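You operate a simulated robot arm through the tools that you are given. There is no shell and no other tool.

Carry out the task below with a simulated robot arm. There is one attempt and no reset: what you move stays moved.

## Task
Put the unit's jar lid on and draw the flush tray dry with the grey tube.
Fine: the tube lies in the flush tray and draws with the aspirator switch on; switch off again, tube back in its holder; nothing spilt. Where these are worked on the way, their far stop is far enough and under half their travel is too little: aspirator switch.

It is judged by the outcome, as a careful person would: the job done as asked, and still so three seconds after it is handed in. It fails if anything else is knocked over, pushed out of place, dropped, spilled or broken. A push-on lid holds only when it is set on centred and level and pressed home; a screw cap is set on level and turned clockwise until tight.

## Robot
A 7-joint arm with a two-finger gripper, fixed in place. Base frame: the origin is at the foot of the arm, x ahead of it, y to its left, z up. Units: mm, degrees, N and s.
With the tool pointing down near the work surface it reaches from about 280 to 520 mm from the base axis. Its first joint turns from -143.0 to 143.0 degrees. Payload 2.45 kg.
Tool frame: the origin (TCP) lies between the finger pads and is the grasp point; the fingertips stand 26 mm ahead of it; z points along the fingers, y is the line along which they close. Largest opening 96 mm; the body of the gripper starts 69 mm behind the TCP.
Orientation is told as [roll, pitch, yaw] about the base's x, y, z axes, in that order, counted from this pose: with the fingers straight down and closing along the base's y, the tool's x points along the base's -x, its y along +y and its z along -z.

## Interface
- The arm moves only by the tool nudge_tool. Its argument "series" is a list that holds one entry, the list of rows, each a list of 6 numbers: the shift along the tool's x, y, z in mm, then the turn, a rotation vector about the tool's x, y, z in degrees. In form: [[[dx, dy, dz, rx, ry, rz], ...]]. A call has 1 to 20 rows; each row is the pose to reach, as a shift and turn from the pose commanded when the call began, along the tool's axes at that moment. "grip" is the gripper command, from -1 (fully open) to 1 (shut), values between in proportion, set as the call begins (left out, the last holds). A row lasts 0.2 s, in which the tool goes at most 50 mm and 8.6 degrees; a call with a longer step from one row to the next is refused whole, and so is a gripper value outside its range. Where a pose cannot be reached the arm comes as near as it can. A force on the tool above 50 N (or 10 N above the force at the start of the call, whichever is more), or a blocked arm, ends the call early, and 0.2 s more pass. Each finger halts on what it meets, pressing with about 28 N; the grip force reading is that of the motor and also rises with nothing between the fingers. The clock runs only during rows and for 0.2 s after the last one: add rows that repeat a pose to give the fingers time. The reply holds the time, the measured pose of the TCP, the force on the tool along the base axes, the opening and the grip force, in the units named above and with some noise, with the torque about the TCP (base axes, N m) and any sound that the robot's microphone picked up.
- Cameras (640 x 400 px; columns grow to the right, rows downward): "scene" is fixed at [49.7, -500.5, 1645.8]; the picture's right is [0.78, -0.63, 0.00], its down [-0.36, -0.44, -0.82] and it looks along [0.52, 0.64, -0.57] (base axes); focal length 350 px, centre (320, 200). "wrist" rides on the gripper at [82, 3, -98] in the tool frame; the picture's right is [-0.04, 1.00, 0.00], its down [-0.73, -0.03, -0.68] and it looks along [-0.68, -0.03, 0.73] (tool axes); focal length 256 px, centre (320, 200). There is no depth. A picture from a camera that has moved, and an enlarged one, comes with that camera's place and axes in the base frame and with its lens.
- camera(camera): a new picture of that camera. No time passes.
- slide_trunk(by): slides the trunk up (or, below 0, down) by that many mm; the arm rides with it, the base frame stays. It gives what a move gives, with no picture.
- enlarge(camera, box): a new picture of the part [left, top, right, bottom] of that camera's present view, enlarged. No time passes.
- sign_off(): hands the job in; it is judged then, once.

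Nothing tells you positions but the pictures and the camera data. Unless the task says otherwise, let go and move clear before handing in.

The tools are called by a JSON object that holds its "method" and its "body". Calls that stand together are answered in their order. nudge_tool: Moves the arm, as the interface text tells. Its arguments: {"type":"object","properties":{"series":{"type":"array","items":{"type":"array","items":{"type":"array","items":{"type":"number"}}}},"grip":{"type":"number"}},"required":["series"]} The other tools are called the same way: slide_trunk (by) slides the trunk up or down; camera (camera) takes a picture; enlarge (camera, box) takes an enlarged picture of a part of a camera's view; sign_off () hands the job in.

At the start:

```text
time_s: 0.0
tool_pos: [432.0, 241.5, 1204.6]
ee_rot: [0.1, 0.0, -0.1]
contact_force: [0.2, 0.1, -0.1]
moment: [-0.01, -0.05, -0.01]
finger_gap: 96.0
grip_force: 0.0
trunk travel left (down, up): [-575.0, 65.0]
```

scene: 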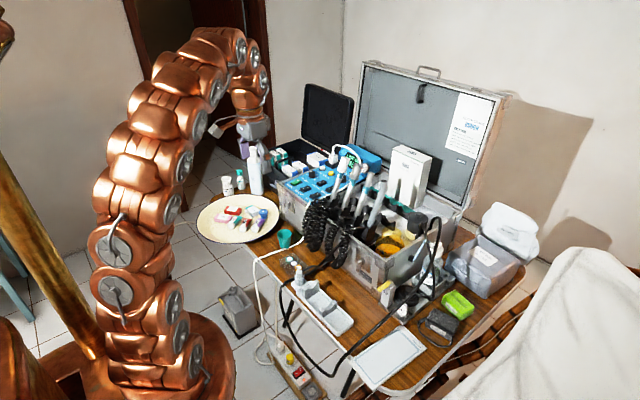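
wrist: 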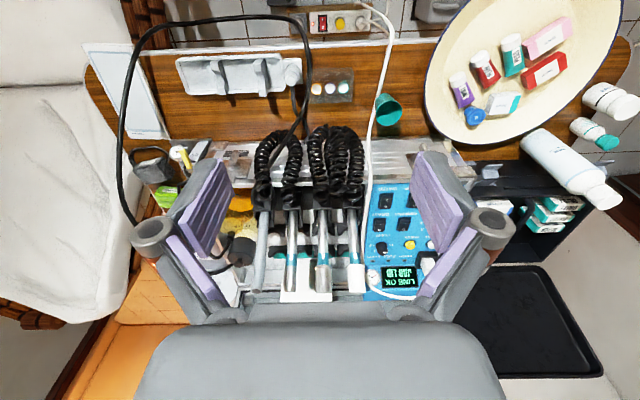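

I see a portable dental-type unit in a case on a table, with hoses, handpieces, a control panel and a jar area. I'll enlarge the views to identify the jar, lid, flush tray, grey tube and aspirator switch.

{"method": "enlarge", "body": {"camera": "scene", "box": [260, 130, 420, 230]}}

{"method": "enlarge", "body": {"camera": "scene", "box": [340, 180, 500, 280]}}

{"method": "enlarge", "body": {"camera": "scene", "box": [250, 230, 410, 330]}}

{"method": "enlarge", "body": {"camera": "wrist", "box": [200, 140, 440, 300]}}

{"method": "enlarge", "body": {"camera": "wrist", "box": [120, 30, 380, 200]}}

```text
4.00 times, centred on (340, 180) of scene
camera zoom: at [49.7, -500.5, 1645.8], right [0.78, -0.63, 0.0], down [-0.36, -0.44, -0.82], along [0.52, 0.64, -0.57], focal length 1402 px, centre (240, 280)
```

zoom: 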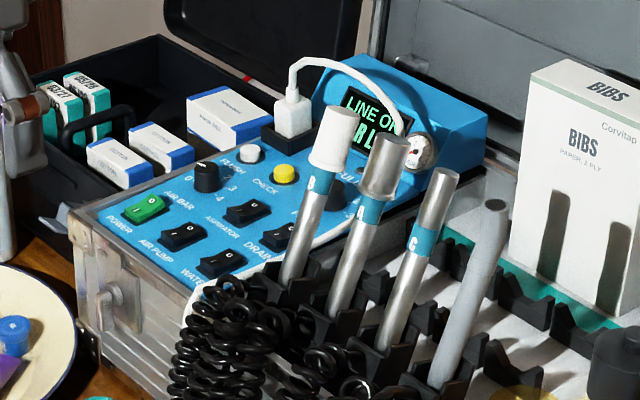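

```text
4.00 times, centred on (420, 230) of scene
camera zoom: at [49.7, -500.5, 1645.8], right [0.78, -0.63, 0.0], down [-0.36, -0.44, -0.82], along [0.52, 0.64, -0.57], focal length 1402 px, centre (-80, 80)
```

zoom: 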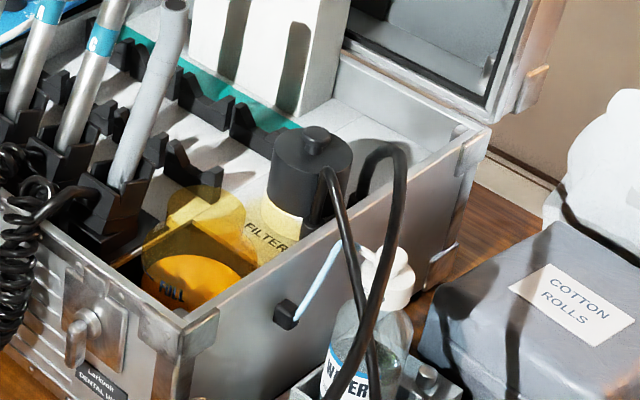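

```text
4.00 times, centred on (330, 280) of scene
camera zoom: at [49.7, -500.5, 1645.8], right [0.78, -0.63, 0.0], down [-0.36, -0.44, -0.82], along [0.52, 0.64, -0.57], focal length 1402 px, centre (280, -120)
```

zoom: 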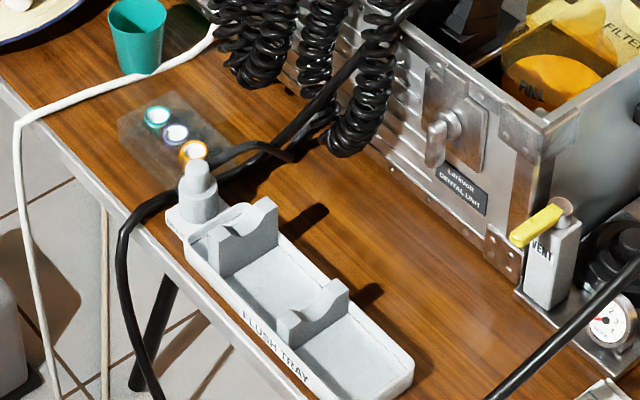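

```text
2.50 times, centred on (320, 220) of wrist
camera zoom: at [351.4, 244.4, 1303.0], right [0.04, 1.0, 0.0], down [0.73, -0.03, 0.68], along [0.68, -0.03, -0.73], focal length 640 px, centre (320, 150)
```

zoom: 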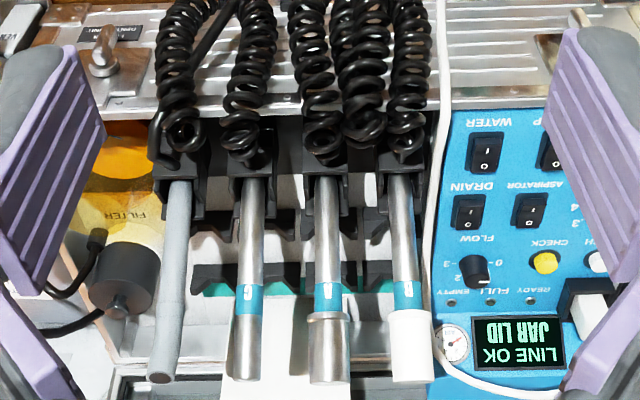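

```text
2.35 times, centred on (250, 115) of wrist
camera zoom: at [351.4, 244.4, 1303.0], right [0.04, 1.0, 0.0], down [0.73, -0.03, 0.68], along [0.68, -0.03, -0.73], focal length 602 px, centre (485, 400)
```

zoom: 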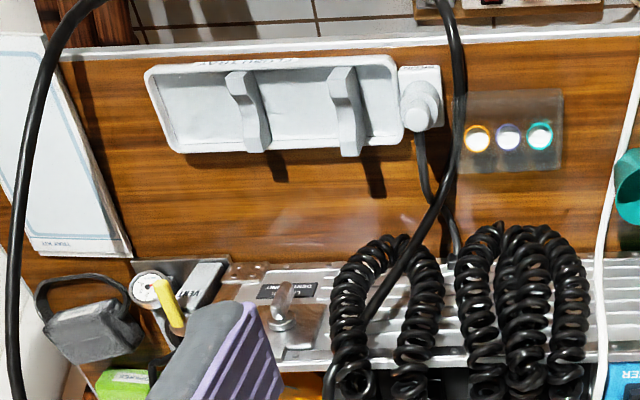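

The display reads "LINE OK / JAR LID", so the jar in the case seems to be missing its lid. I'll look closer at the jar, the filter and the surrounding items to find the lid.

{"method": "enlarge", "body": {"camera": "scene", "box": [364, 215, 428, 255]}}

{"method": "enlarge", "body": {"camera": "scene", "box": [380, 260, 476, 320]}}

{"method": "enlarge", "body": {"camera": "scene", "box": [416, 210, 544, 290]}}

{"method": "enlarge", "body": {"camera": "scene", "box": [280, 140, 376, 200]}}

{"method": "enlarge", "body": {"camera": "wrist", "box": [120, 130, 280, 230]}}

{"method": "enlarge", "body": {"camera": "scene", "box": [200, 270, 328, 390]}}

```text
10.00 times, centred on (396, 235) of scene
camera zoom: at [49.7, -500.5, 1645.8], right [0.78, -0.63, 0.0], down [-0.36, -0.44, -0.82], along [0.52, 0.64, -0.57], focal length 3505 px, centre (-440, -150)
```

zoom: 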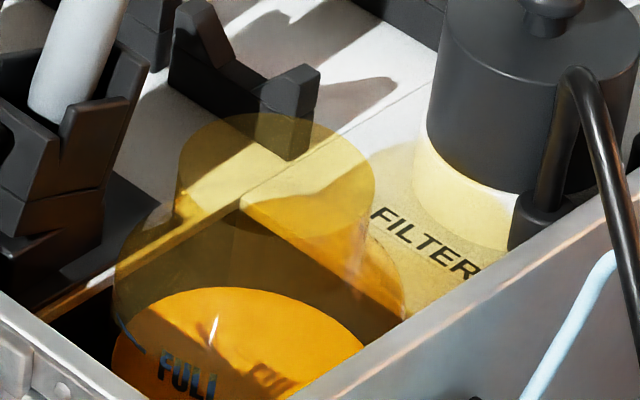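

```text
6.67 times, centred on (428, 290) of scene
camera zoom: at [49.7, -500.5, 1645.8], right [0.78, -0.63, 0.0], down [-0.36, -0.44, -0.82], along [0.52, 0.64, -0.57], focal length 2337 px, centre (-400, -400)
```

zoom: 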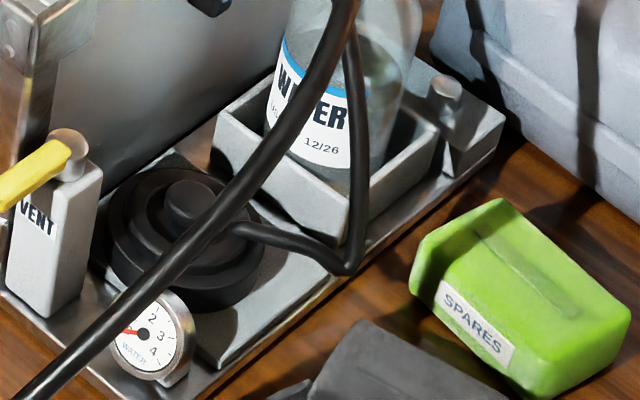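

```text
5.00 times, centred on (480, 250) of scene
camera zoom: at [49.7, -500.5, 1645.8], right [0.78, -0.63, 0.0], down [-0.36, -0.44, -0.82], along [0.52, 0.64, -0.57], focal length 1752 px, centre (-480, -50)
```

zoom: 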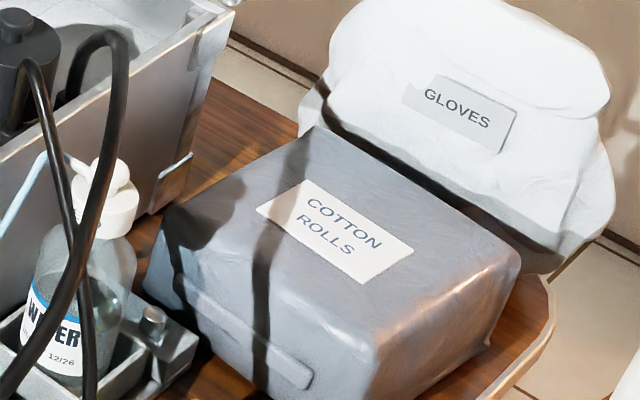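

```text
6.67 times, centred on (328, 170) of scene
camera zoom: at [49.7, -500.5, 1645.8], right [0.78, -0.63, 0.0], down [-0.36, -0.44, -0.82], along [0.52, 0.64, -0.57], focal length 2337 px, centre (267, 400)
```

zoom: 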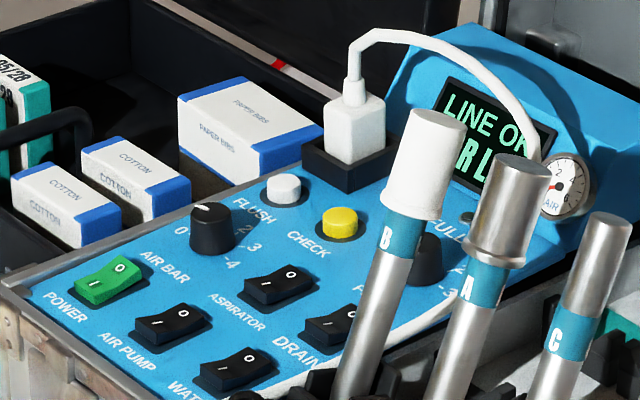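

```text
4.00 times, centred on (200, 180) of wrist
camera zoom: at [351.4, 244.4, 1303.0], right [0.04, 1.0, 0.0], down [0.73, -0.03, 0.68], along [0.68, -0.03, -0.73], focal length 1024 px, centre (800, 280)
```

zoom: 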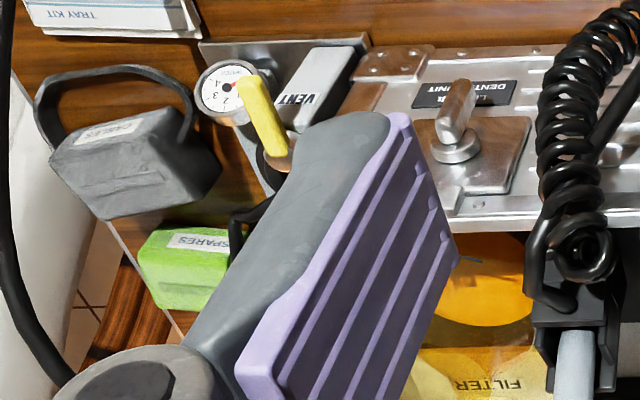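

```text
3.33 times, centred on (264, 330) of scene
camera zoom: at [49.7, -500.5, 1645.8], right [0.78, -0.63, 0.0], down [-0.36, -0.44, -0.82], along [0.52, 0.64, -0.57], focal length 1168 px, centre (507, -233)
```

zoom: 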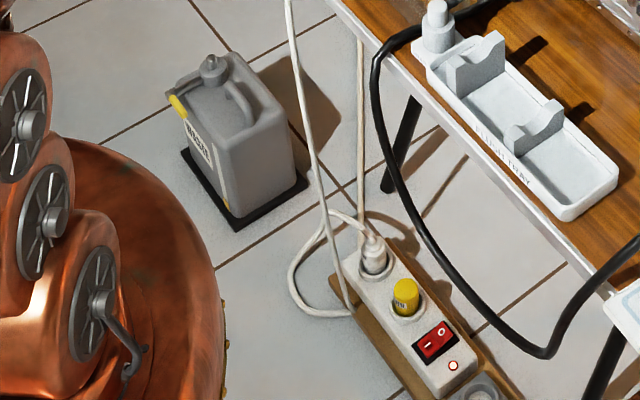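

The jar lid looks like the black stepped disc with a knob, parked beside the VENT post on the plate right of the case, and the open amber jar sits in the near right corner of the case. I'll move the arm high over that area to see better and to test its reach.

{"method": "nudge_tool", "body": {"series": [[[-20, -33, 0, 0, 0, 0], [-40, -66, 0, 0, 0, 0], [-60, -99, 0, 0, 0, 0], [-80, -132, 0, 0, 0, 0], [-100, -165, 0, 0, 0, 0], [-120, -198, 0, 0, 0, 0], [-140, -231, 0, 0, 0, 0], [-160, -264, 0, 0, 0, 0], [-180, -297, 0, 0, 0, 0], [-200, -330, 0, 0, 0, 0]]]}}

{"method": "camera", "body": {"camera": "wrist"}}

{"method": "camera", "body": {"camera": "scene"}}

```text
time_s: 2.2
tool_pos: [617.3, -65.0, 1204.8]
ee_rot: [0.0, 0.0, 0.1]
contact_force: [0.5, 0.7, -0.9]
moment: [0.02, 0.05, 0.02]
finger_gap: 96.0
grip_force: 0.0
out of reach, approached as far as the arm can: row 10
trunk travel left (down, up): [-575.0, 65.0]
```

```text
taken
camera wrist: at [536.4, -60.5, 1301.9], right [0.04, 1.0, 0.0], down [0.73, -0.03, 0.68], along [0.68, -0.03, -0.73], focal length 256 px, centre (320, 200)
```

wrist: 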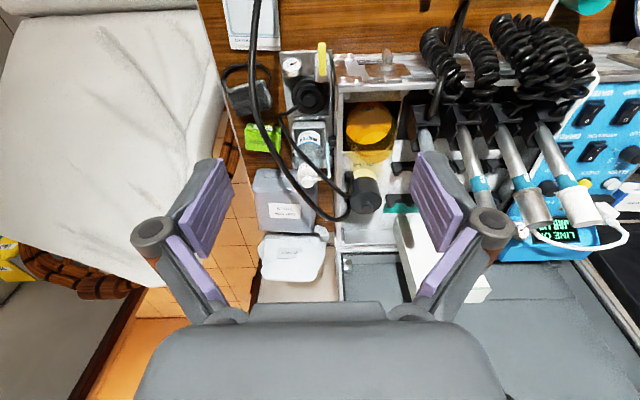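

```text
taken
```

scene: 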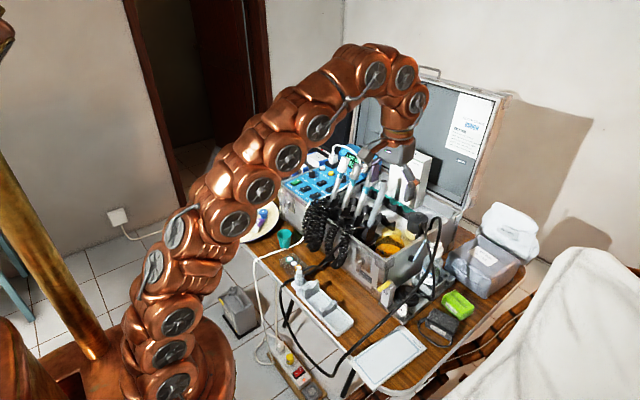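

The arm reaches about 620 mm at this height with the tool down. I'll enlarge the wrist view to study the lid, jar and filter.

{"method": "enlarge", "body": {"camera": "wrist", "box": [230, 40, 390, 140]}}

{"method": "enlarge", "body": {"camera": "wrist", "box": [280, 90, 440, 250]}}

{"method": "enlarge", "body": {"camera": "wrist", "box": [400, 60, 640, 260]}}

{"method": "enlarge", "body": {"camera": "scene", "box": [380, 180, 460, 320]}}

```text
4.00 times, centred on (310, 90) of wrist
camera zoom: at [536.4, -60.5, 1301.9], right [0.04, 1.0, 0.0], down [0.73, -0.03, 0.68], along [0.68, -0.03, -0.73], focal length 1024 px, centre (360, 640)
```

zoom: 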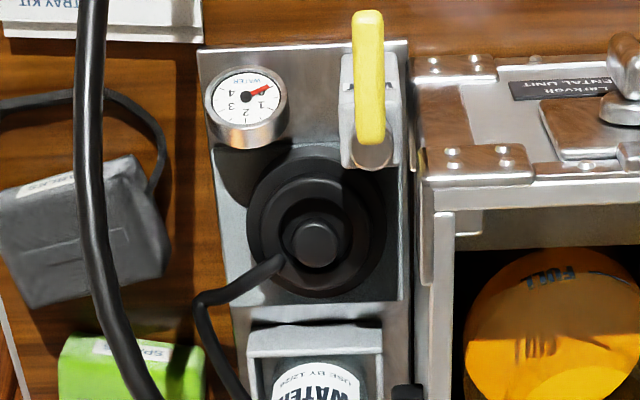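

```text
2.50 times, centred on (360, 170) of wrist
camera zoom: at [536.4, -60.5, 1301.9], right [0.04, 1.0, 0.0], down [0.73, -0.03, 0.68], along [0.68, -0.03, -0.73], focal length 640 px, centre (220, 275)
```

zoom: 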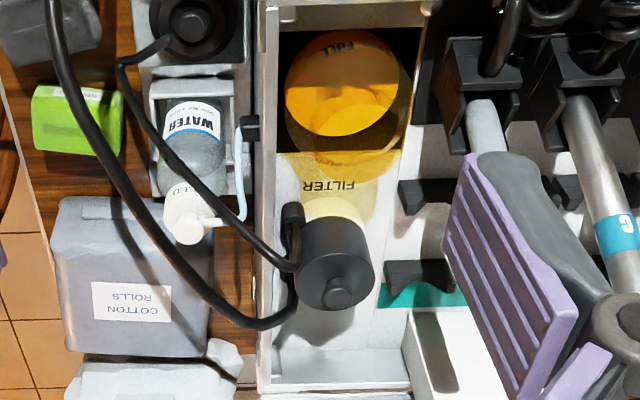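

```text
2.00 times, centred on (520, 160) of wrist
camera zoom: at [536.4, -60.5, 1301.9], right [0.04, 1.0, 0.0], down [0.73, -0.03, 0.68], along [0.68, -0.03, -0.73], focal length 512 px, centre (-80, 280)
```

zoom: 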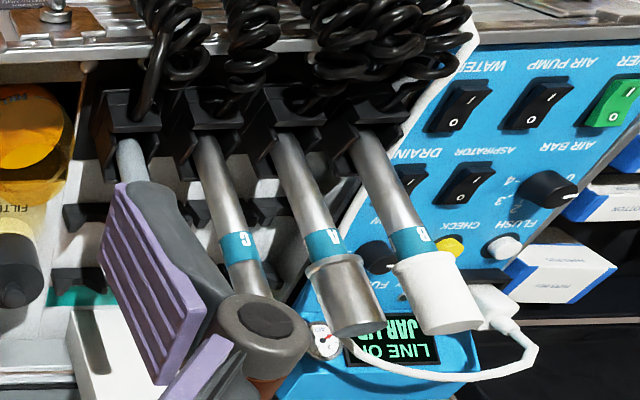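

```text
2.86 times, centred on (420, 250) of scene
camera zoom: at [49.7, -500.5, 1645.8], right [0.78, -0.63, 0.0], down [-0.36, -0.44, -0.82], along [0.52, 0.64, -0.57], focal length 1001 px, centre (34, 57)
```

zoom: 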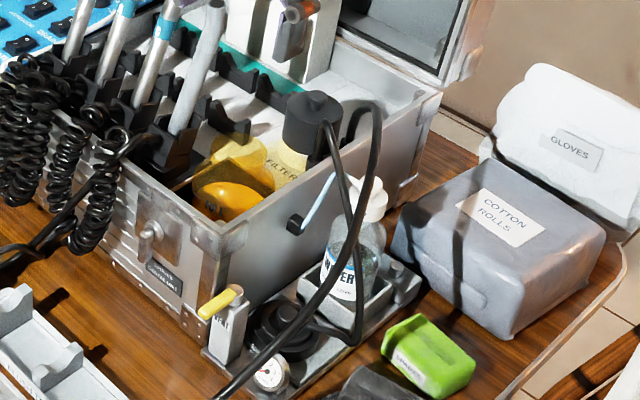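

Lid knob estimated near (746, -91, 772), VENT lever hub near (682, -61, 832), jar neck around (790, 43, 885), aspirator switch around (798, 418, 910), tray x 482–549, y -46–165. These are far out, so I'll lower the trunk to gain reach at working height.

{"method": "slide_trunk", "body": {"by": -150}}

{"method": "camera", "body": {"camera": "scene"}}

{"method": "camera", "body": {"camera": "wrist"}}

```text
time_s: 4.0
tool_pos: [617.9, -63.7, 1054.1]
ee_rot: [0.0, 0.0, -0.1]
contact_force: [-0.3, 0.8, -0.3]
moment: [-0.04, 0.0, 0.04]
finger_gap: 96.0
grip_force: 0.0
trunk travel left (down, up): [-425.0, 215.0]
```

```text
taken
```

scene: 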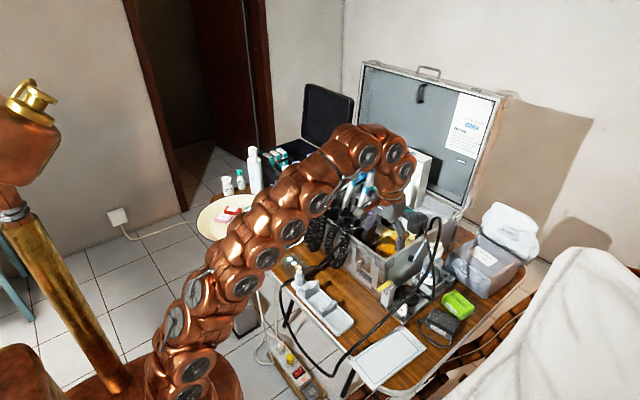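

```text
taken
camera wrist: at [536.0, -60.1, 1151.9], right [0.04, 1.0, 0.0], down [0.73, -0.03, 0.68], along [0.68, -0.03, -0.73], focal length 256 px, centre (320, 200)
```

wrist: 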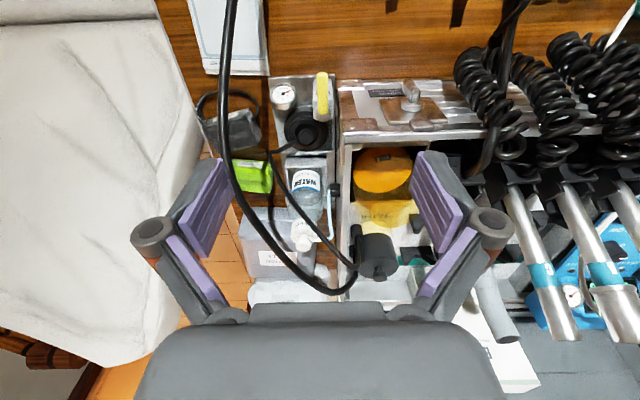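

I'm now at z 1054 with a good view of lid, jar and filter. I'll test how far forward the tool can go pointing straight down at this height.

{"method": "nudge_tool", "body": {"series": [[[-25, 0, 0, 0, 0, 0], [-50, 0, 0, 0, 0, 0], [-75, 0, 0, 0, 0, 0], [-100, 0, 0, 0, 0, 0], [-125, 0, 0, 0, 0, 0], [-150, 0, 0, 0, 0, 0]]]}}

```text
time_s: 5.3
tool_pos: [646.5, -61.6, 1021.4]
ee_rot: [0.0, 0.1, 0.0]
contact_force: [-0.5, 0.5, -0.1]
moment: [0.0, 0.01, -0.03]
finger_gap: 95.9
grip_force: 0.1
out of reach, approached as far as the arm can: row 1, 2, 3, 4, 5, 6
trunk travel left (down, up): [-425.0, 215.0]
```

Reach is about 670 mm from the axis with the tool down, so the far items need a forward tilt. I'll back off and turn the tool half round about its axis, so the wrist camera sits above the tool when it is tilted forward.

{"method": "nudge_tool", "body": {"series": [[[0, 0, -20, 0, 0, 0], [40, 0, -40, 0, 0, 0], [80, 0, -40, 0, 0, 0], [120, 0, -40, 0, 0, 0], [120, 0, -40, 0, 0, 8.5], [120, 0, -40, 0, 0, 17], [120, 0, -40, 0, 0, 25.5], [120, 0, -40, 0, 0, 34], [120, 0, -40, 0, 0, 42.5], [120, 0, -40, 0, 0, 51], [120, 0, -40, 0, 0, 59.5], [120, 0, -40, 0, 0, 68], [120, 0, -40, 0, 0, 76.5], [120, 0, -40, 0, 0, 85], [120, 0, -40, 0, 0, 90]]]}}

```text
time_s: 8.6
tool_pos: [522.9, -61.6, 1060.7]
ee_rot: [-0.1, 0.0, -90.1]
contact_force: [0.3, -0.1, 0.1]
moment: [0.03, -0.04, 0.04]
finger_gap: 95.8
grip_force: 0.1
out of reach, approached as far as the arm can: row 1
trunk travel left (down, up): [-425.0, 215.0]
```

Yaw of -90° was reached without trouble; I'll continue to -180°.

{"method": "nudge_tool", "body": {"series": [[[0, 0, 0, 0, 0, 8.5], [0, 0, 0, 0, 0, 17], [0, 0, 0, 0, 0, 25.5], [0, 0, 0, 0, 0, 34], [0, 0, 0, 0, 0, 42.5], [0, 0, 0, 0, 0, 51], [0, 0, 0, 0, 0, 59.5], [0, 0, 0, 0, 0, 68], [0, 0, 0, 0, 0, 76.5], [0, 0, 0, 0, 0, 85], [0, 0, 0, 0, 0, 90]]]}}

{"method": "camera", "body": {"camera": "wrist"}}

```text
time_s: 10.9
tool_pos: [523.8, -60.4, 1061.4]
ee_rot: [0.0, 0.0, 179.9]
contact_force: [-0.3, -0.3, 0.4]
moment: [-0.02, -0.03, -0.01]
finger_gap: 96.0
grip_force: 0.0
trunk travel left (down, up): [-425.0, 215.0]
```

```text
taken
camera wrist: at [605.8, -63.1, 1158.5], right [-0.04, -1.0, 0.0], down [-0.73, 0.03, 0.68], along [-0.68, 0.03, -0.73], focal length 256 px, centre (320, 200)
```

wrist: 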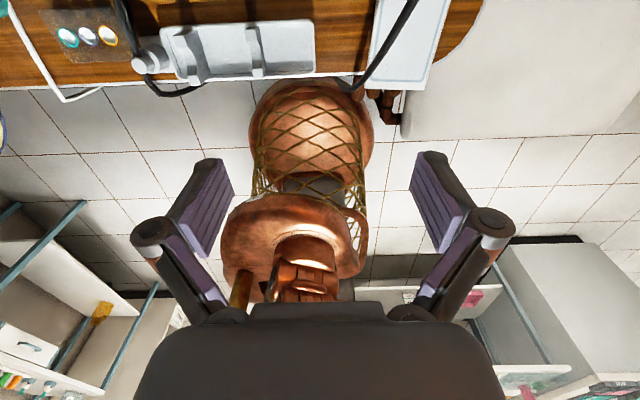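

That works. Now I tilt the tool 43° forward so the camera looks straight down over the TCP, then move forward to survey from above.

{"method": "nudge_tool", "body": {"series": [[[0, 0, 0, 0, 8.5, 0], [0, 0, 0, 0, 17, 0], [0, 0, 0, 0, 25.5, 0], [0, 0, 0, 0, 34, 0], [0, 0, 0, 0, 43, 0], [40, 0, 0, 0, 43, 0], [80, 0, 0, 0, 43, 0], [120, 0, 0, 0, 43, 0], [160, 0, 0, 0, 43, 0], [200, 0, 0, 0, 43, 0]]]}}

{"method": "camera", "body": {"camera": "wrist"}}

{"method": "camera", "body": {"camera": "scene"}}

```text
refused: row 5 steps farther than a row can; nothing moved
```

```text
taken
camera wrist: at [605.8, -63.1, 1158.5], right [-0.04, -1.0, 0.0], down [-0.73, 0.03, 0.68], along [-0.68, 0.03, -0.73], focal length 256 px, centre (320, 200)
```

wrist: 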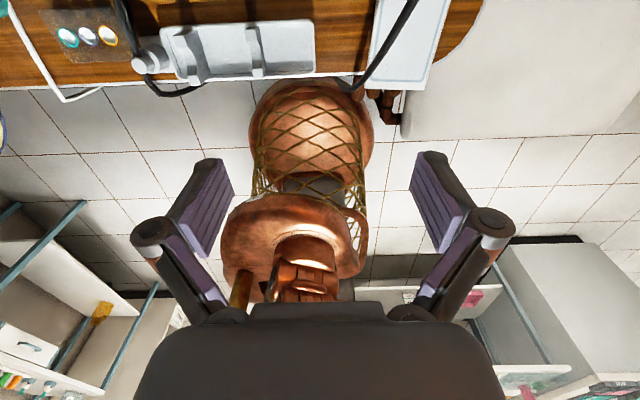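

```text
taken
```

scene: 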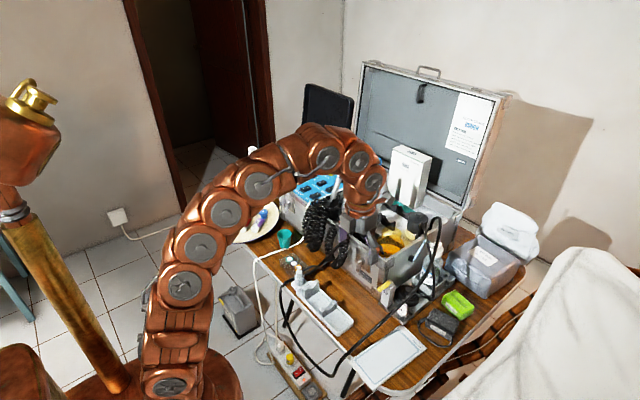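

One step was 8.5→43°, exceeding the row limit on that row; I'll resend with even 8.6° steps.

{"method": "nudge_tool", "body": {"series": [[[0, 0, 0, 0, 8.5, 0], [0, 0, 0, 0, 17, 0], [0, 0, 0, 0, 25.5, 0], [0, 0, 0, 0, 34, 0], [0, 0, 0, 0, 42.5, 0], [40, 0, 0, 0, 43, 0], [80, 0, 0, 0, 43, 0], [120, 0, 0, 0, 43, 0], [160, 0, 0, 0, 43, 0], [200, 0, 0, 0, 43, 0]]]}}

{"method": "camera", "body": {"camera": "wrist"}}

{"method": "camera", "body": {"camera": "scene"}}

```text
time_s: 13.2
tool_pos: [723.0, -58.3, 1062.5]
ee_rot: [0.0, 43.0, 179.9]
contact_force: [0.0, 0.6, 0.4]
moment: [0.0, -0.01, 0.0]
finger_gap: 95.8
grip_force: 0.1
trunk travel left (down, up): [-425.0, 215.0]
```

```text
taken
camera wrist: at [715.8, -61.3, 1188.8], right [-0.03, -1.0, -0.03], down [-1.0, 0.03, 0.0], along [0.01, 0.03, -1.0], focal length 256 px, centre (320, 200)
```

wrist: 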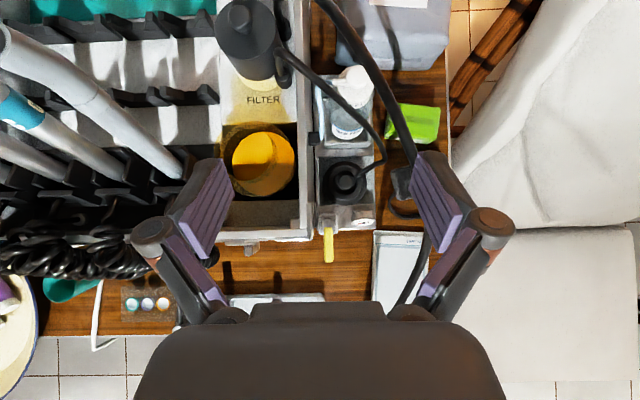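

```text
taken
```

scene: 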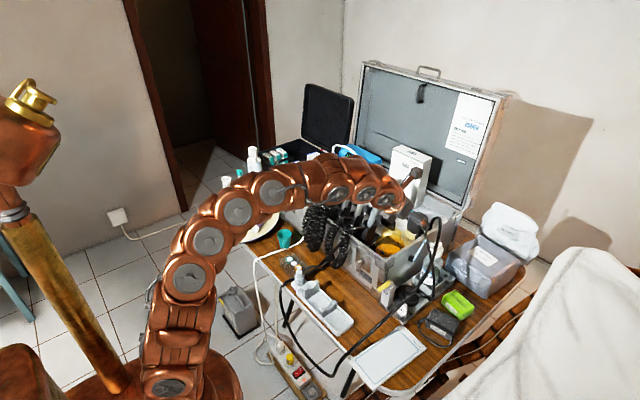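

Now I have a straight-down view: the lid, jar mouth and filter are clearly visible. I'll zoom in to measure positions.

{"method": "enlarge", "body": {"camera": "wrist", "box": [300, 140, 396, 240]}}

{"method": "enlarge", "body": {"camera": "wrist", "box": [210, 100, 320, 210]}}

{"method": "enlarge", "body": {"camera": "wrist", "box": [0, 0, 220, 200]}}

```text
4.00 times, centred on (348, 190) of wrist
camera zoom: at [715.8, -61.3, 1188.8], right [-0.03, -1.0, -0.03], down [-1.0, 0.03, 0.0], along [0.01, 0.03, -1.0], focal length 1024 px, centre (208, 240)
```

zoom: 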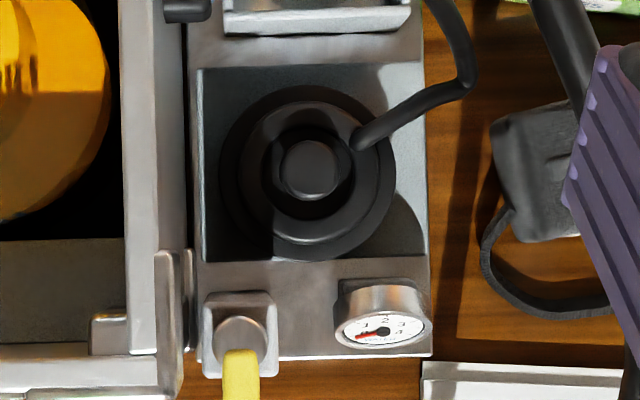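

```text
3.64 times, centred on (265, 155) of wrist
camera zoom: at [715.8, -61.3, 1188.8], right [-0.03, -1.0, -0.03], down [-1.0, 0.03, 0.0], along [0.01, 0.03, -1.0], focal length 931 px, centre (520, 364)
```

zoom: 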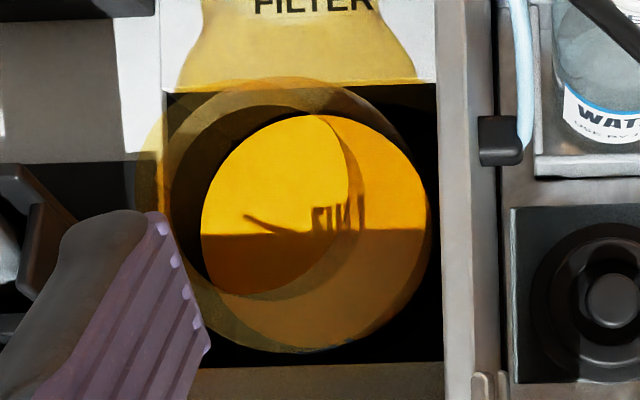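

```text
2.00 times, centred on (110, 100) of wrist
camera zoom: at [715.8, -61.3, 1188.8], right [-0.03, -1.0, -0.03], down [-1.0, 0.03, 0.0], along [0.01, 0.03, -1.0], focal length 512 px, centre (740, 400)
```

zoom: 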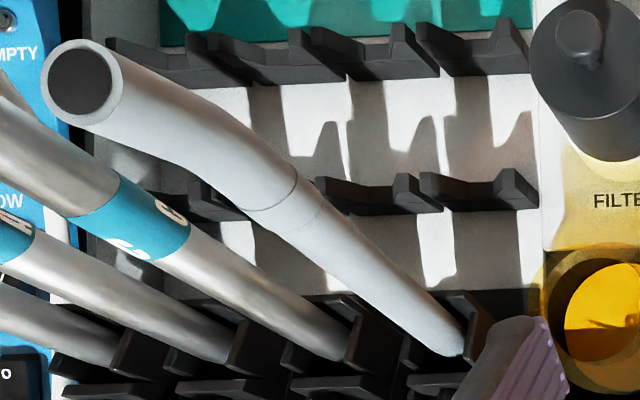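

I'll zoom tighter on the jar mouth from this view and from the scene to fix its centre and height.

{"method": "enlarge", "body": {"camera": "wrist", "box": [216, 112, 312, 202]}}

{"method": "enlarge", "body": {"camera": "wrist", "box": [326, 158, 374, 206]}}

{"method": "enlarge", "body": {"camera": "scene", "box": [370, 218, 418, 262]}}

{"method": "enlarge", "body": {"camera": "scene", "box": [390, 270, 430, 315]}}

```text
4.44 times, centred on (264, 157) of wrist
camera zoom: at [715.8, -61.3, 1188.8], right [-0.03, -1.0, -0.03], down [-1.0, 0.03, 0.0], along [0.01, 0.03, -1.0], focal length 1138 px, centre (569, 391)
```

zoom: 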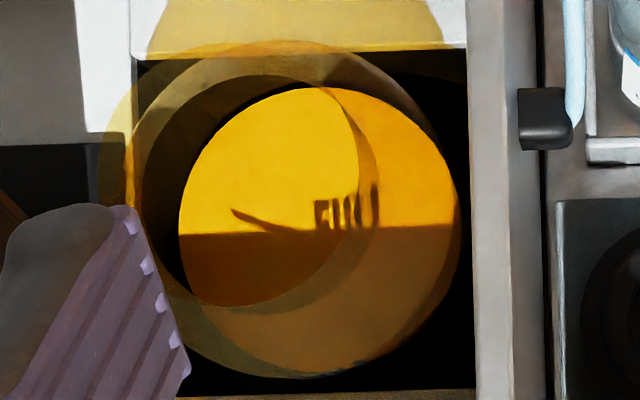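

```text
8.33 times, centred on (350, 182) of wrist
camera zoom: at [715.8, -61.3, 1188.8], right [-0.03, -1.0, -0.03], down [-1.0, 0.03, 0.0], along [0.01, 0.03, -1.0], focal length 2133 px, centre (70, 350)
```

zoom: 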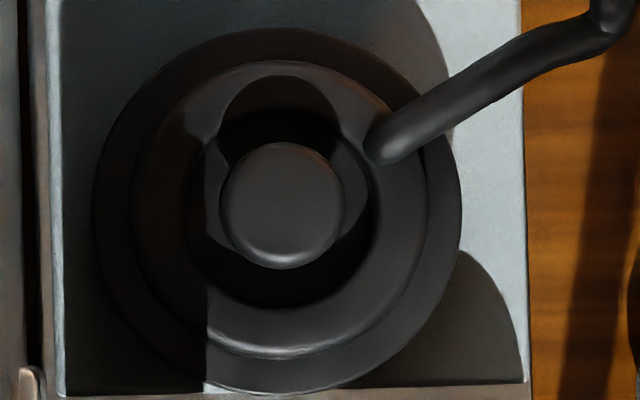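

```text
9.09 times, centred on (394, 240) of scene
camera zoom: at [49.7, -500.5, 1645.8], right [0.78, -0.63, 0.0], down [-0.36, -0.44, -0.82], along [0.52, 0.64, -0.57], focal length 3186 px, centre (-353, -164)
```

zoom: 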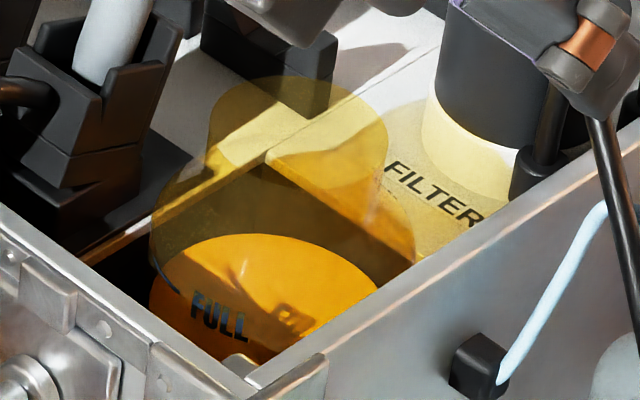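

```text
8.89 times, centred on (410, 292) of scene
camera zoom: at [49.7, -500.5, 1645.8], right [0.78, -0.63, 0.0], down [-0.36, -0.44, -0.82], along [0.52, 0.64, -0.57], focal length 3116 px, centre (-480, -622)
```

zoom: 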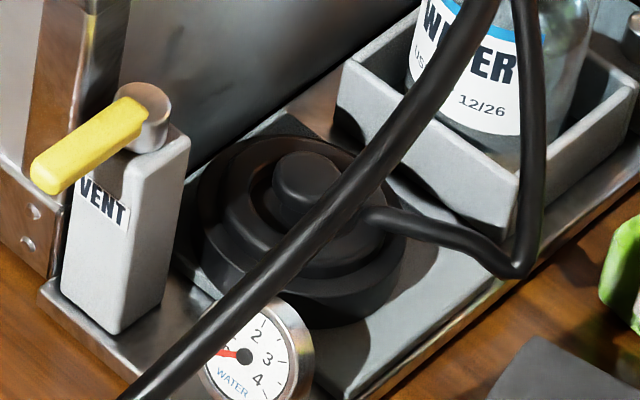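

Estimates now: lid knob (746, -91) top z≈772, jar axis ≈(775, 31) with mouth z≈903, VENT post x 670–699, y -75..-49, top ≈830–845. A shallower tilt is needed to clear the VENT post, so I'll test the reach limit at 25° tilt up here.

{"method": "nudge_tool", "body": {"series": [[[0, 0, 0, 0, -8.5, 0], [0, 0, 0, 0, -17, 0], [0, 0, 0, 0, -18, 0], [22, 0, 20.5, 0, -18, 0], [44, 0, 41, 0, -18, 0], [66, 0, 61.4, 0, -18, 0], [88, 0, 81.8, 0, -18, 0], [110, 0, 102.3, 0, -18, 0]]]}}

```text
time_s: 14.9
tool_pos: [791.2, -56.6, 1052.6]
ee_rot: [0.1, 25.1, 180.0]
contact_force: [0.1, 0.0, -0.9]
moment: [-0.01, 0.0, 0.0]
finger_gap: 95.8
grip_force: 0.0
out of reach, approached as far as the arm can: row 2, 3, 4, 6, 7, 8
trunk travel left (down, up): [-425.0, 215.0]
```

At 25° tilt the arm reaches about 793 mm, so a ~20° tilt is enough for the lid and jar. I'll go above the lid with the tool tilted 20°, partly closing the fingers to ~46 mm, and look again.

{"method": "nudge_tool", "body": {"series": [[[-20, 9, 11, 0, -2, 0], [-40, 18, 22, 0, -5, 0], [-60, 27, 33, 0, -5, 0], [-79, 36, 43.6, 0, -5, 0]]], "grip": 0.04}}

{"method": "camera", "body": {"camera": "wrist"}}

{"method": "enlarge", "body": {"camera": "scene", "box": [360, 160, 480, 320]}}

```text
time_s: 15.9
tool_pos: [736.4, -94.1, 981.0]
ee_rot: [0.1, 19.9, 179.9]
contact_force: [-0.4, -0.3, 0.1]
moment: [0.03, -0.04, -0.01]
finger_gap: 46.1
grip_force: 0.0
trunk travel left (down, up): [-425.0, 215.0]
```

```text
taken
camera wrist: at [778.3, -97.9, 1100.7], right [-0.04, -1.0, -0.01], down [-0.92, 0.03, 0.39], along [-0.39, 0.03, -0.92], focal length 256 px, centre (320, 200)
```

wrist: 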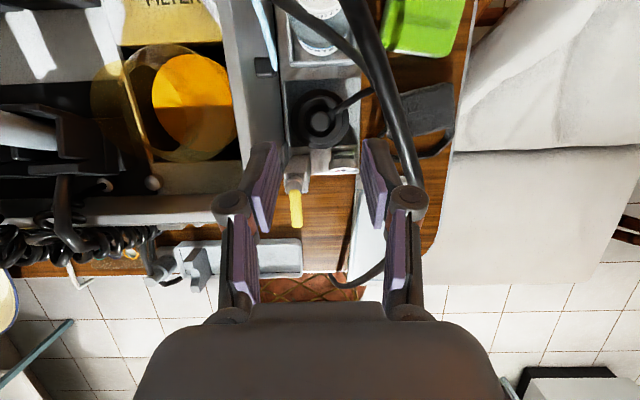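

```text
2.50 times, centred on (420, 240) of scene
camera zoom: at [49.7, -500.5, 1645.8], right [0.78, -0.63, 0.0], down [-0.36, -0.44, -0.82], along [0.52, 0.64, -0.57], focal length 876 px, centre (70, 100)
```

zoom: 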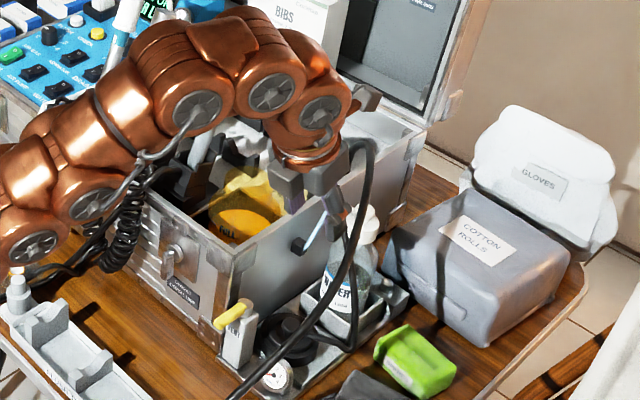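

I'm above the lid with the view looking slightly back. I'll zoom in on lid, VENT post, wall and hose to refine positions.

{"method": "enlarge", "body": {"camera": "wrist", "box": [240, 40, 400, 240]}}

{"method": "enlarge", "body": {"camera": "wrist", "box": [280, 70, 360, 150]}}

{"method": "enlarge", "body": {"camera": "scene", "box": [390, 200, 450, 310]}}

```text
2.00 times, centred on (320, 140) of wrist
camera zoom: at [778.3, -97.9, 1100.7], right [-0.04, -1.0, -0.01], down [-0.92, 0.03, 0.39], along [-0.39, 0.03, -0.92], focal length 512 px, centre (320, 320)
```

zoom: 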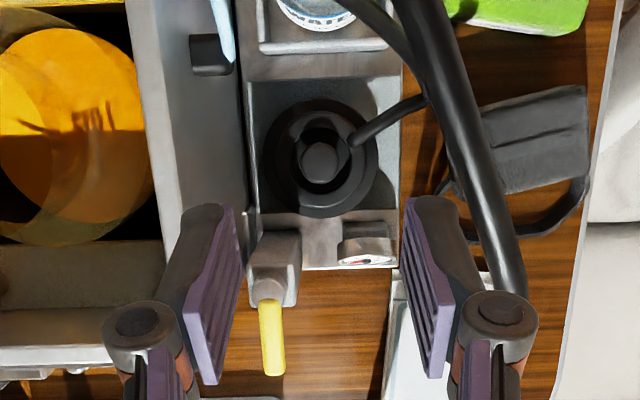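

```text
5.00 times, centred on (320, 110) of wrist
camera zoom: at [778.3, -97.9, 1100.7], right [-0.04, -1.0, -0.01], down [-0.92, 0.03, 0.39], along [-0.39, 0.03, -0.92], focal length 1280 px, centre (320, 650)
```

zoom: 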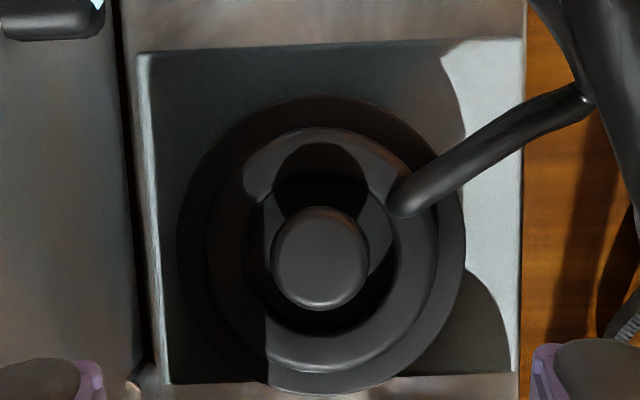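

```text
3.64 times, centred on (420, 255) of scene
camera zoom: at [49.7, -500.5, 1645.8], right [0.78, -0.63, 0.0], down [-0.36, -0.44, -0.82], along [0.52, 0.64, -0.57], focal length 1274 px, centre (-44, 0)
```

zoom: 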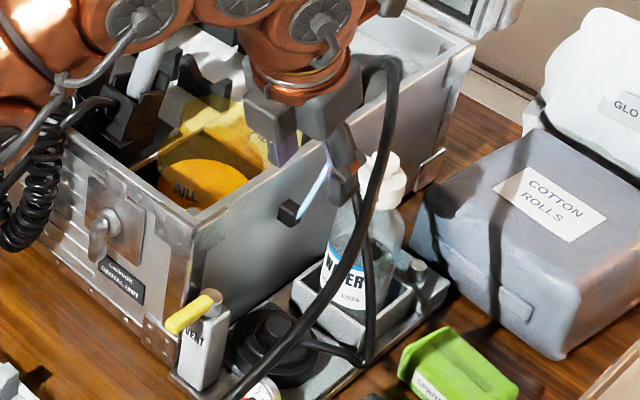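

Measurements agree: knob at (745, -91), top z≈776; case wall outer face y≈-39; thick hose passes about (716, -160, 929). I'll yaw the tool 12° so the body fits between the wall and hose, then descend in steps.

{"method": "nudge_tool", "body": {"series": [[[0, 0, 0, 2.05, 0, -5.64], [0, -1, 0, 4.1, 0, -11.28]]]}}

{"method": "camera", "body": {"camera": "wrist"}}

```text
time_s: 16.6
tool_pos: [736.3, -93.5, 981.9]
ee_rot: [0.0, 20.1, -167.8]
contact_force: [-0.7, -0.6, 0.2]
moment: [0.0, 0.02, 0.0]
finger_gap: 46.1
grip_force: 0.0
trunk travel left (down, up): [-425.0, 215.0]
```

```text
taken
camera wrist: at [779.2, -86.2, 1101.3], right [0.17, -0.98, -0.01], down [-0.91, -0.17, 0.39], along [-0.38, -0.05, -0.92], focal length 256 px, centre (320, 200)
```

wrist: 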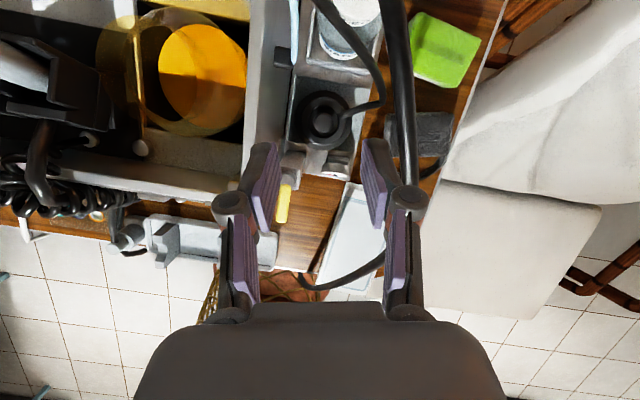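

Orientation is as planned. Descending straight down 120 mm toward the knob.

{"method": "nudge_tool", "body": {"series": [[[-10.3, 0, 28.2, 0, 0, 0], [-20.5, 0, 56.4, 0, 0, 0], [-30.8, 0, 84.6, 0, 0, 0], [-41, 0, 112.8, 0, 0, 0]]]}}

{"method": "camera", "body": {"camera": "wrist"}}

{"method": "enlarge", "body": {"camera": "scene", "box": [370, 200, 450, 320]}}

```text
time_s: 17.6
tool_pos: [737.3, -94.3, 862.4]
ee_rot: [-0.2, 20.0, -168.0]
contact_force: [-0.3, 0.5, -0.7]
moment: [-0.02, 0.05, 0.0]
finger_gap: 46.1
grip_force: 0.0
trunk travel left (down, up): [-425.0, 215.0]
```

```text
taken
camera wrist: at [779.5, -87.8, 982.9], right [0.17, -0.99, -0.01], down [-0.91, -0.16, 0.39], along [-0.38, -0.05, -0.92], focal length 256 px, centre (320, 200)
```

wrist: 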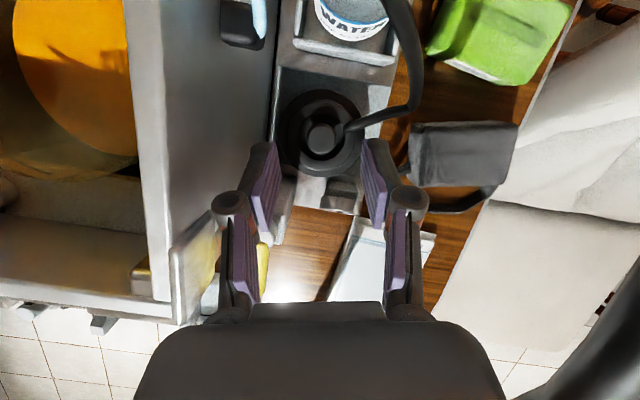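

```text
3.33 times, centred on (410, 260) of scene
camera zoom: at [49.7, -500.5, 1645.8], right [0.78, -0.63, 0.0], down [-0.36, -0.44, -0.82], along [0.52, 0.64, -0.57], focal length 1168 px, centre (20, 0)
```

zoom: 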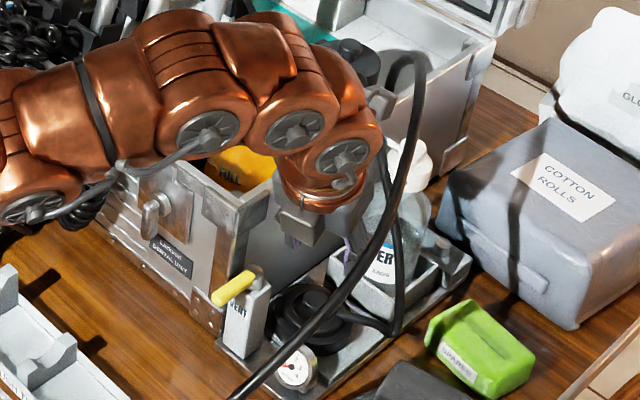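

Close now; I'll zoom to check alignment of the fingers with the knob.

{"method": "enlarge", "body": {"camera": "wrist", "box": [260, 70, 400, 200]}}

{"method": "enlarge", "body": {"camera": "scene", "box": [385, 240, 435, 310]}}

```text
3.08 times, centred on (330, 135) of wrist
camera zoom: at [779.5, -87.8, 982.9], right [0.17, -0.99, -0.01], down [-0.91, -0.16, 0.39], along [-0.38, -0.05, -0.92], focal length 788 px, centre (289, 400)
```

zoom: 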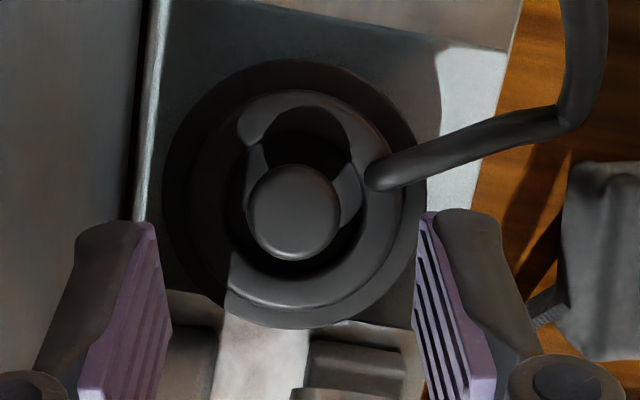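

```text
5.71 times, centred on (410, 275) of scene
camera zoom: at [49.7, -500.5, 1645.8], right [0.78, -0.63, 0.0], down [-0.36, -0.44, -0.82], along [0.52, 0.64, -0.57], focal length 2003 px, centre (-194, -229)
```

zoom: 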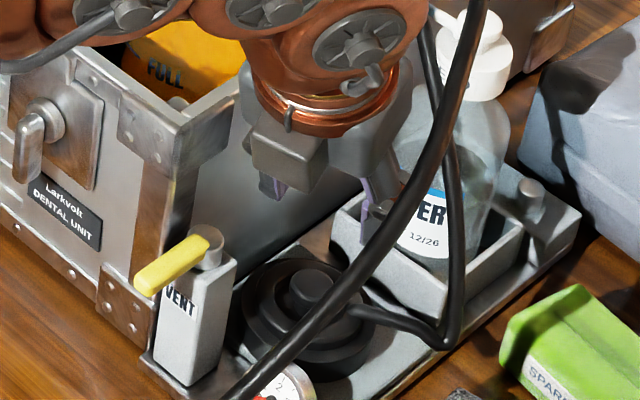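

Aligned well with the knob. Descending 60 mm more with a small lateral correction.

{"method": "nudge_tool", "body": {"series": [[[-7.4, -1, 19, 0, 0, 0], [-14.4, -1.4, 38, 0, 0, 0], [-21, -1.4, 56.4, 0, 0, 0]]]}}

{"method": "enlarge", "body": {"camera": "wrist", "box": [240, 90, 400, 230]}}

{"method": "enlarge", "body": {"camera": "scene", "box": [385, 240, 435, 310]}}

```text
time_s: 18.4
tool_pos: [735.9, -91.8, 803.4]
ee_rot: [0.0, 20.0, -167.8]
contact_force: [-0.8, 0.3, 0.3]
moment: [-0.02, 0.0, 0.0]
finger_gap: 46.0
grip_force: 0.0
trunk travel left (down, up): [-425.0, 215.0]
```

```text
2.86 times, centred on (320, 160) of wrist
camera zoom: at [777.7, -85.5, 921.9], right [0.17, -0.98, -0.01], down [-0.91, -0.16, 0.39], along [-0.38, -0.05, -0.92], focal length 731 px, centre (320, 314)
```

zoom: 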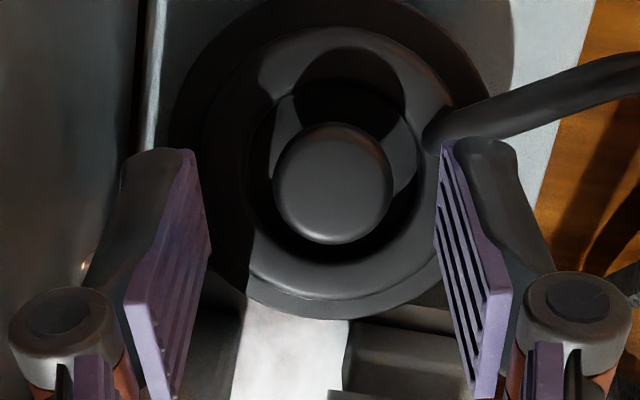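

```text
5.71 times, centred on (410, 275) of scene
camera zoom: at [49.7, -500.5, 1645.8], right [0.78, -0.63, 0.0], down [-0.36, -0.44, -0.82], along [0.52, 0.64, -0.57], focal length 2003 px, centre (-194, -229)
```

zoom: 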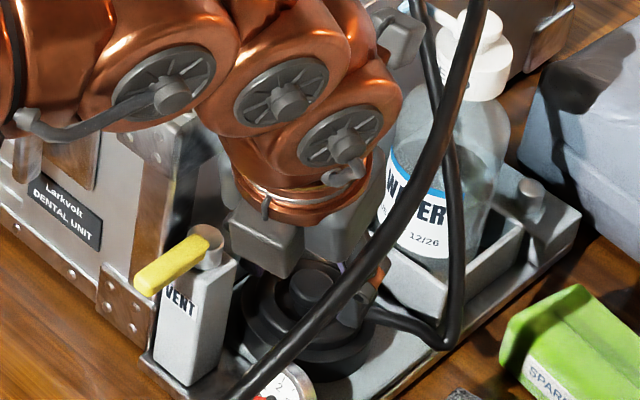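

Fingertips are about level with the knob top. Lowering about 12 mm to straddle the knob.

{"method": "nudge_tool", "body": {"series": [[[-2, 1, 5.6, 0, 0, 0], [-4.1, 1.3, 11.3, 0, 0, 0]]]}}

{"method": "enlarge", "body": {"camera": "wrist", "box": [240, 90, 400, 230]}}

{"method": "enlarge", "body": {"camera": "scene", "box": [385, 255, 425, 305]}}

```text
time_s: 18.9
tool_pos: [735.1, -95.6, 791.3]
ee_rot: [-0.1, 19.9, -168.0]
contact_force: [-1.0, -0.1, -0.8]
moment: [-0.03, 0.03, -0.01]
finger_gap: 45.8
grip_force: 0.1
trunk travel left (down, up): [-425.0, 215.0]
```

```text
2.86 times, centred on (320, 160) of wrist
camera zoom: at [778.2, -88.5, 911.0], right [0.17, -0.99, -0.01], down [-0.91, -0.16, 0.39], along [-0.38, -0.05, -0.92], focal length 731 px, centre (320, 314)
```

zoom: 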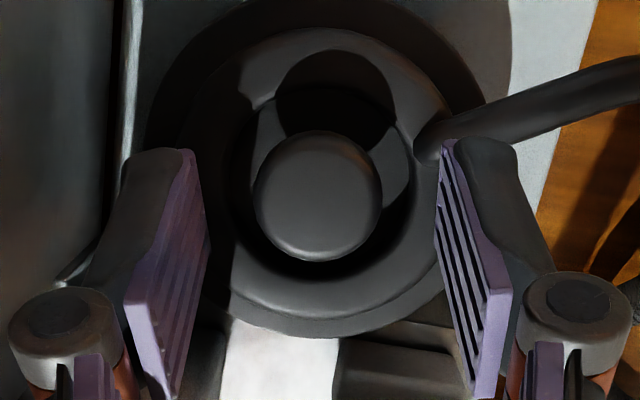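

```text
8.00 times, centred on (405, 280) of scene
camera zoom: at [49.7, -500.5, 1645.8], right [0.78, -0.63, 0.0], down [-0.36, -0.44, -0.82], along [0.52, 0.64, -0.57], focal length 2804 px, centre (-360, -440)
```

zoom: 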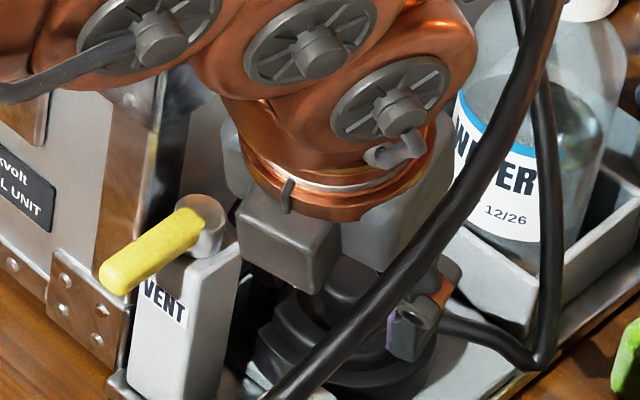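

Fingers are centred on the knob. I'll go down 4 mm more, watching for contact.

{"method": "nudge_tool", "body": {"series": [[[-0.7, 0, 1.9, 0, 0, 0], [-1.4, 0, 3.8, 0, 0, 0]]]}}

{"method": "enlarge", "body": {"camera": "wrist", "box": [260, 100, 380, 220]}}

```text
time_s: 19.6
tool_pos: [736.5, -95.9, 786.7]
ee_rot: [0.0, 20.0, -168.0]
contact_force: [-0.4, -0.5, 1.0]
moment: [0.0, -0.02, 0.02]
finger_gap: 46.1
grip_force: 0.0
trunk travel left (down, up): [-425.0, 215.0]
```

```text
3.33 times, centred on (320, 160) of wrist
camera zoom: at [778.8, -88.5, 905.2], right [0.17, -0.99, -0.01], down [-0.91, -0.16, 0.39], along [-0.38, -0.05, -0.92], focal length 853 px, centre (320, 333)
```

zoom: 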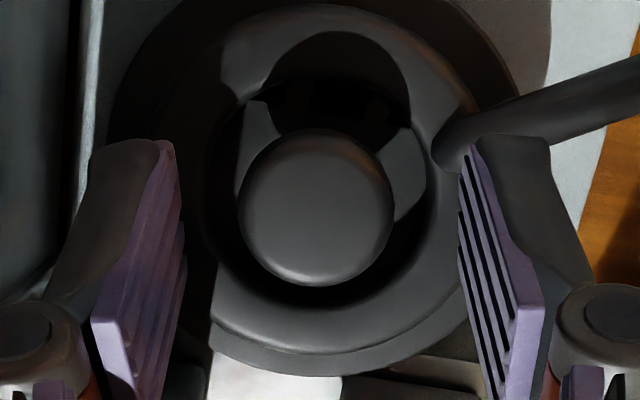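

Engaged about 15 mm down the knob. Closing the fingers.

{"method": "nudge_tool", "body": {"series": [[[0, 0, 0, 0, 0, 0], [0, 0, 0, 0, 0, 0], [0, 0, 0, 0, 0, 0], [0, 0, 0, 0, 0, 0]]], "grip": 1}}

{"method": "enlarge", "body": {"camera": "wrist", "box": [260, 100, 380, 220]}}

```text
time_s: 20.6
tool_pos: [734.6, -94.3, 786.7]
ee_rot: [0.0, 20.1, -167.9]
contact_force: [3.8, 1.6, 17.3]
moment: [0.07, -0.19, -0.01]
finger_gap: 22.8
grip_force: 28.4
trunk travel left (down, up): [-425.0, 215.0]
```

```text
3.33 times, centred on (320, 160) of wrist
camera zoom: at [778.7, -88.2, 906.5], right [0.17, -0.99, -0.01], down [-0.91, -0.16, 0.38], along [-0.38, -0.05, -0.92], focal length 853 px, centre (320, 333)
```

zoom: 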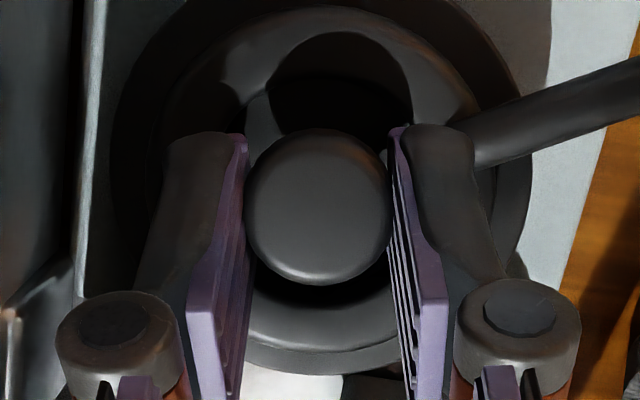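

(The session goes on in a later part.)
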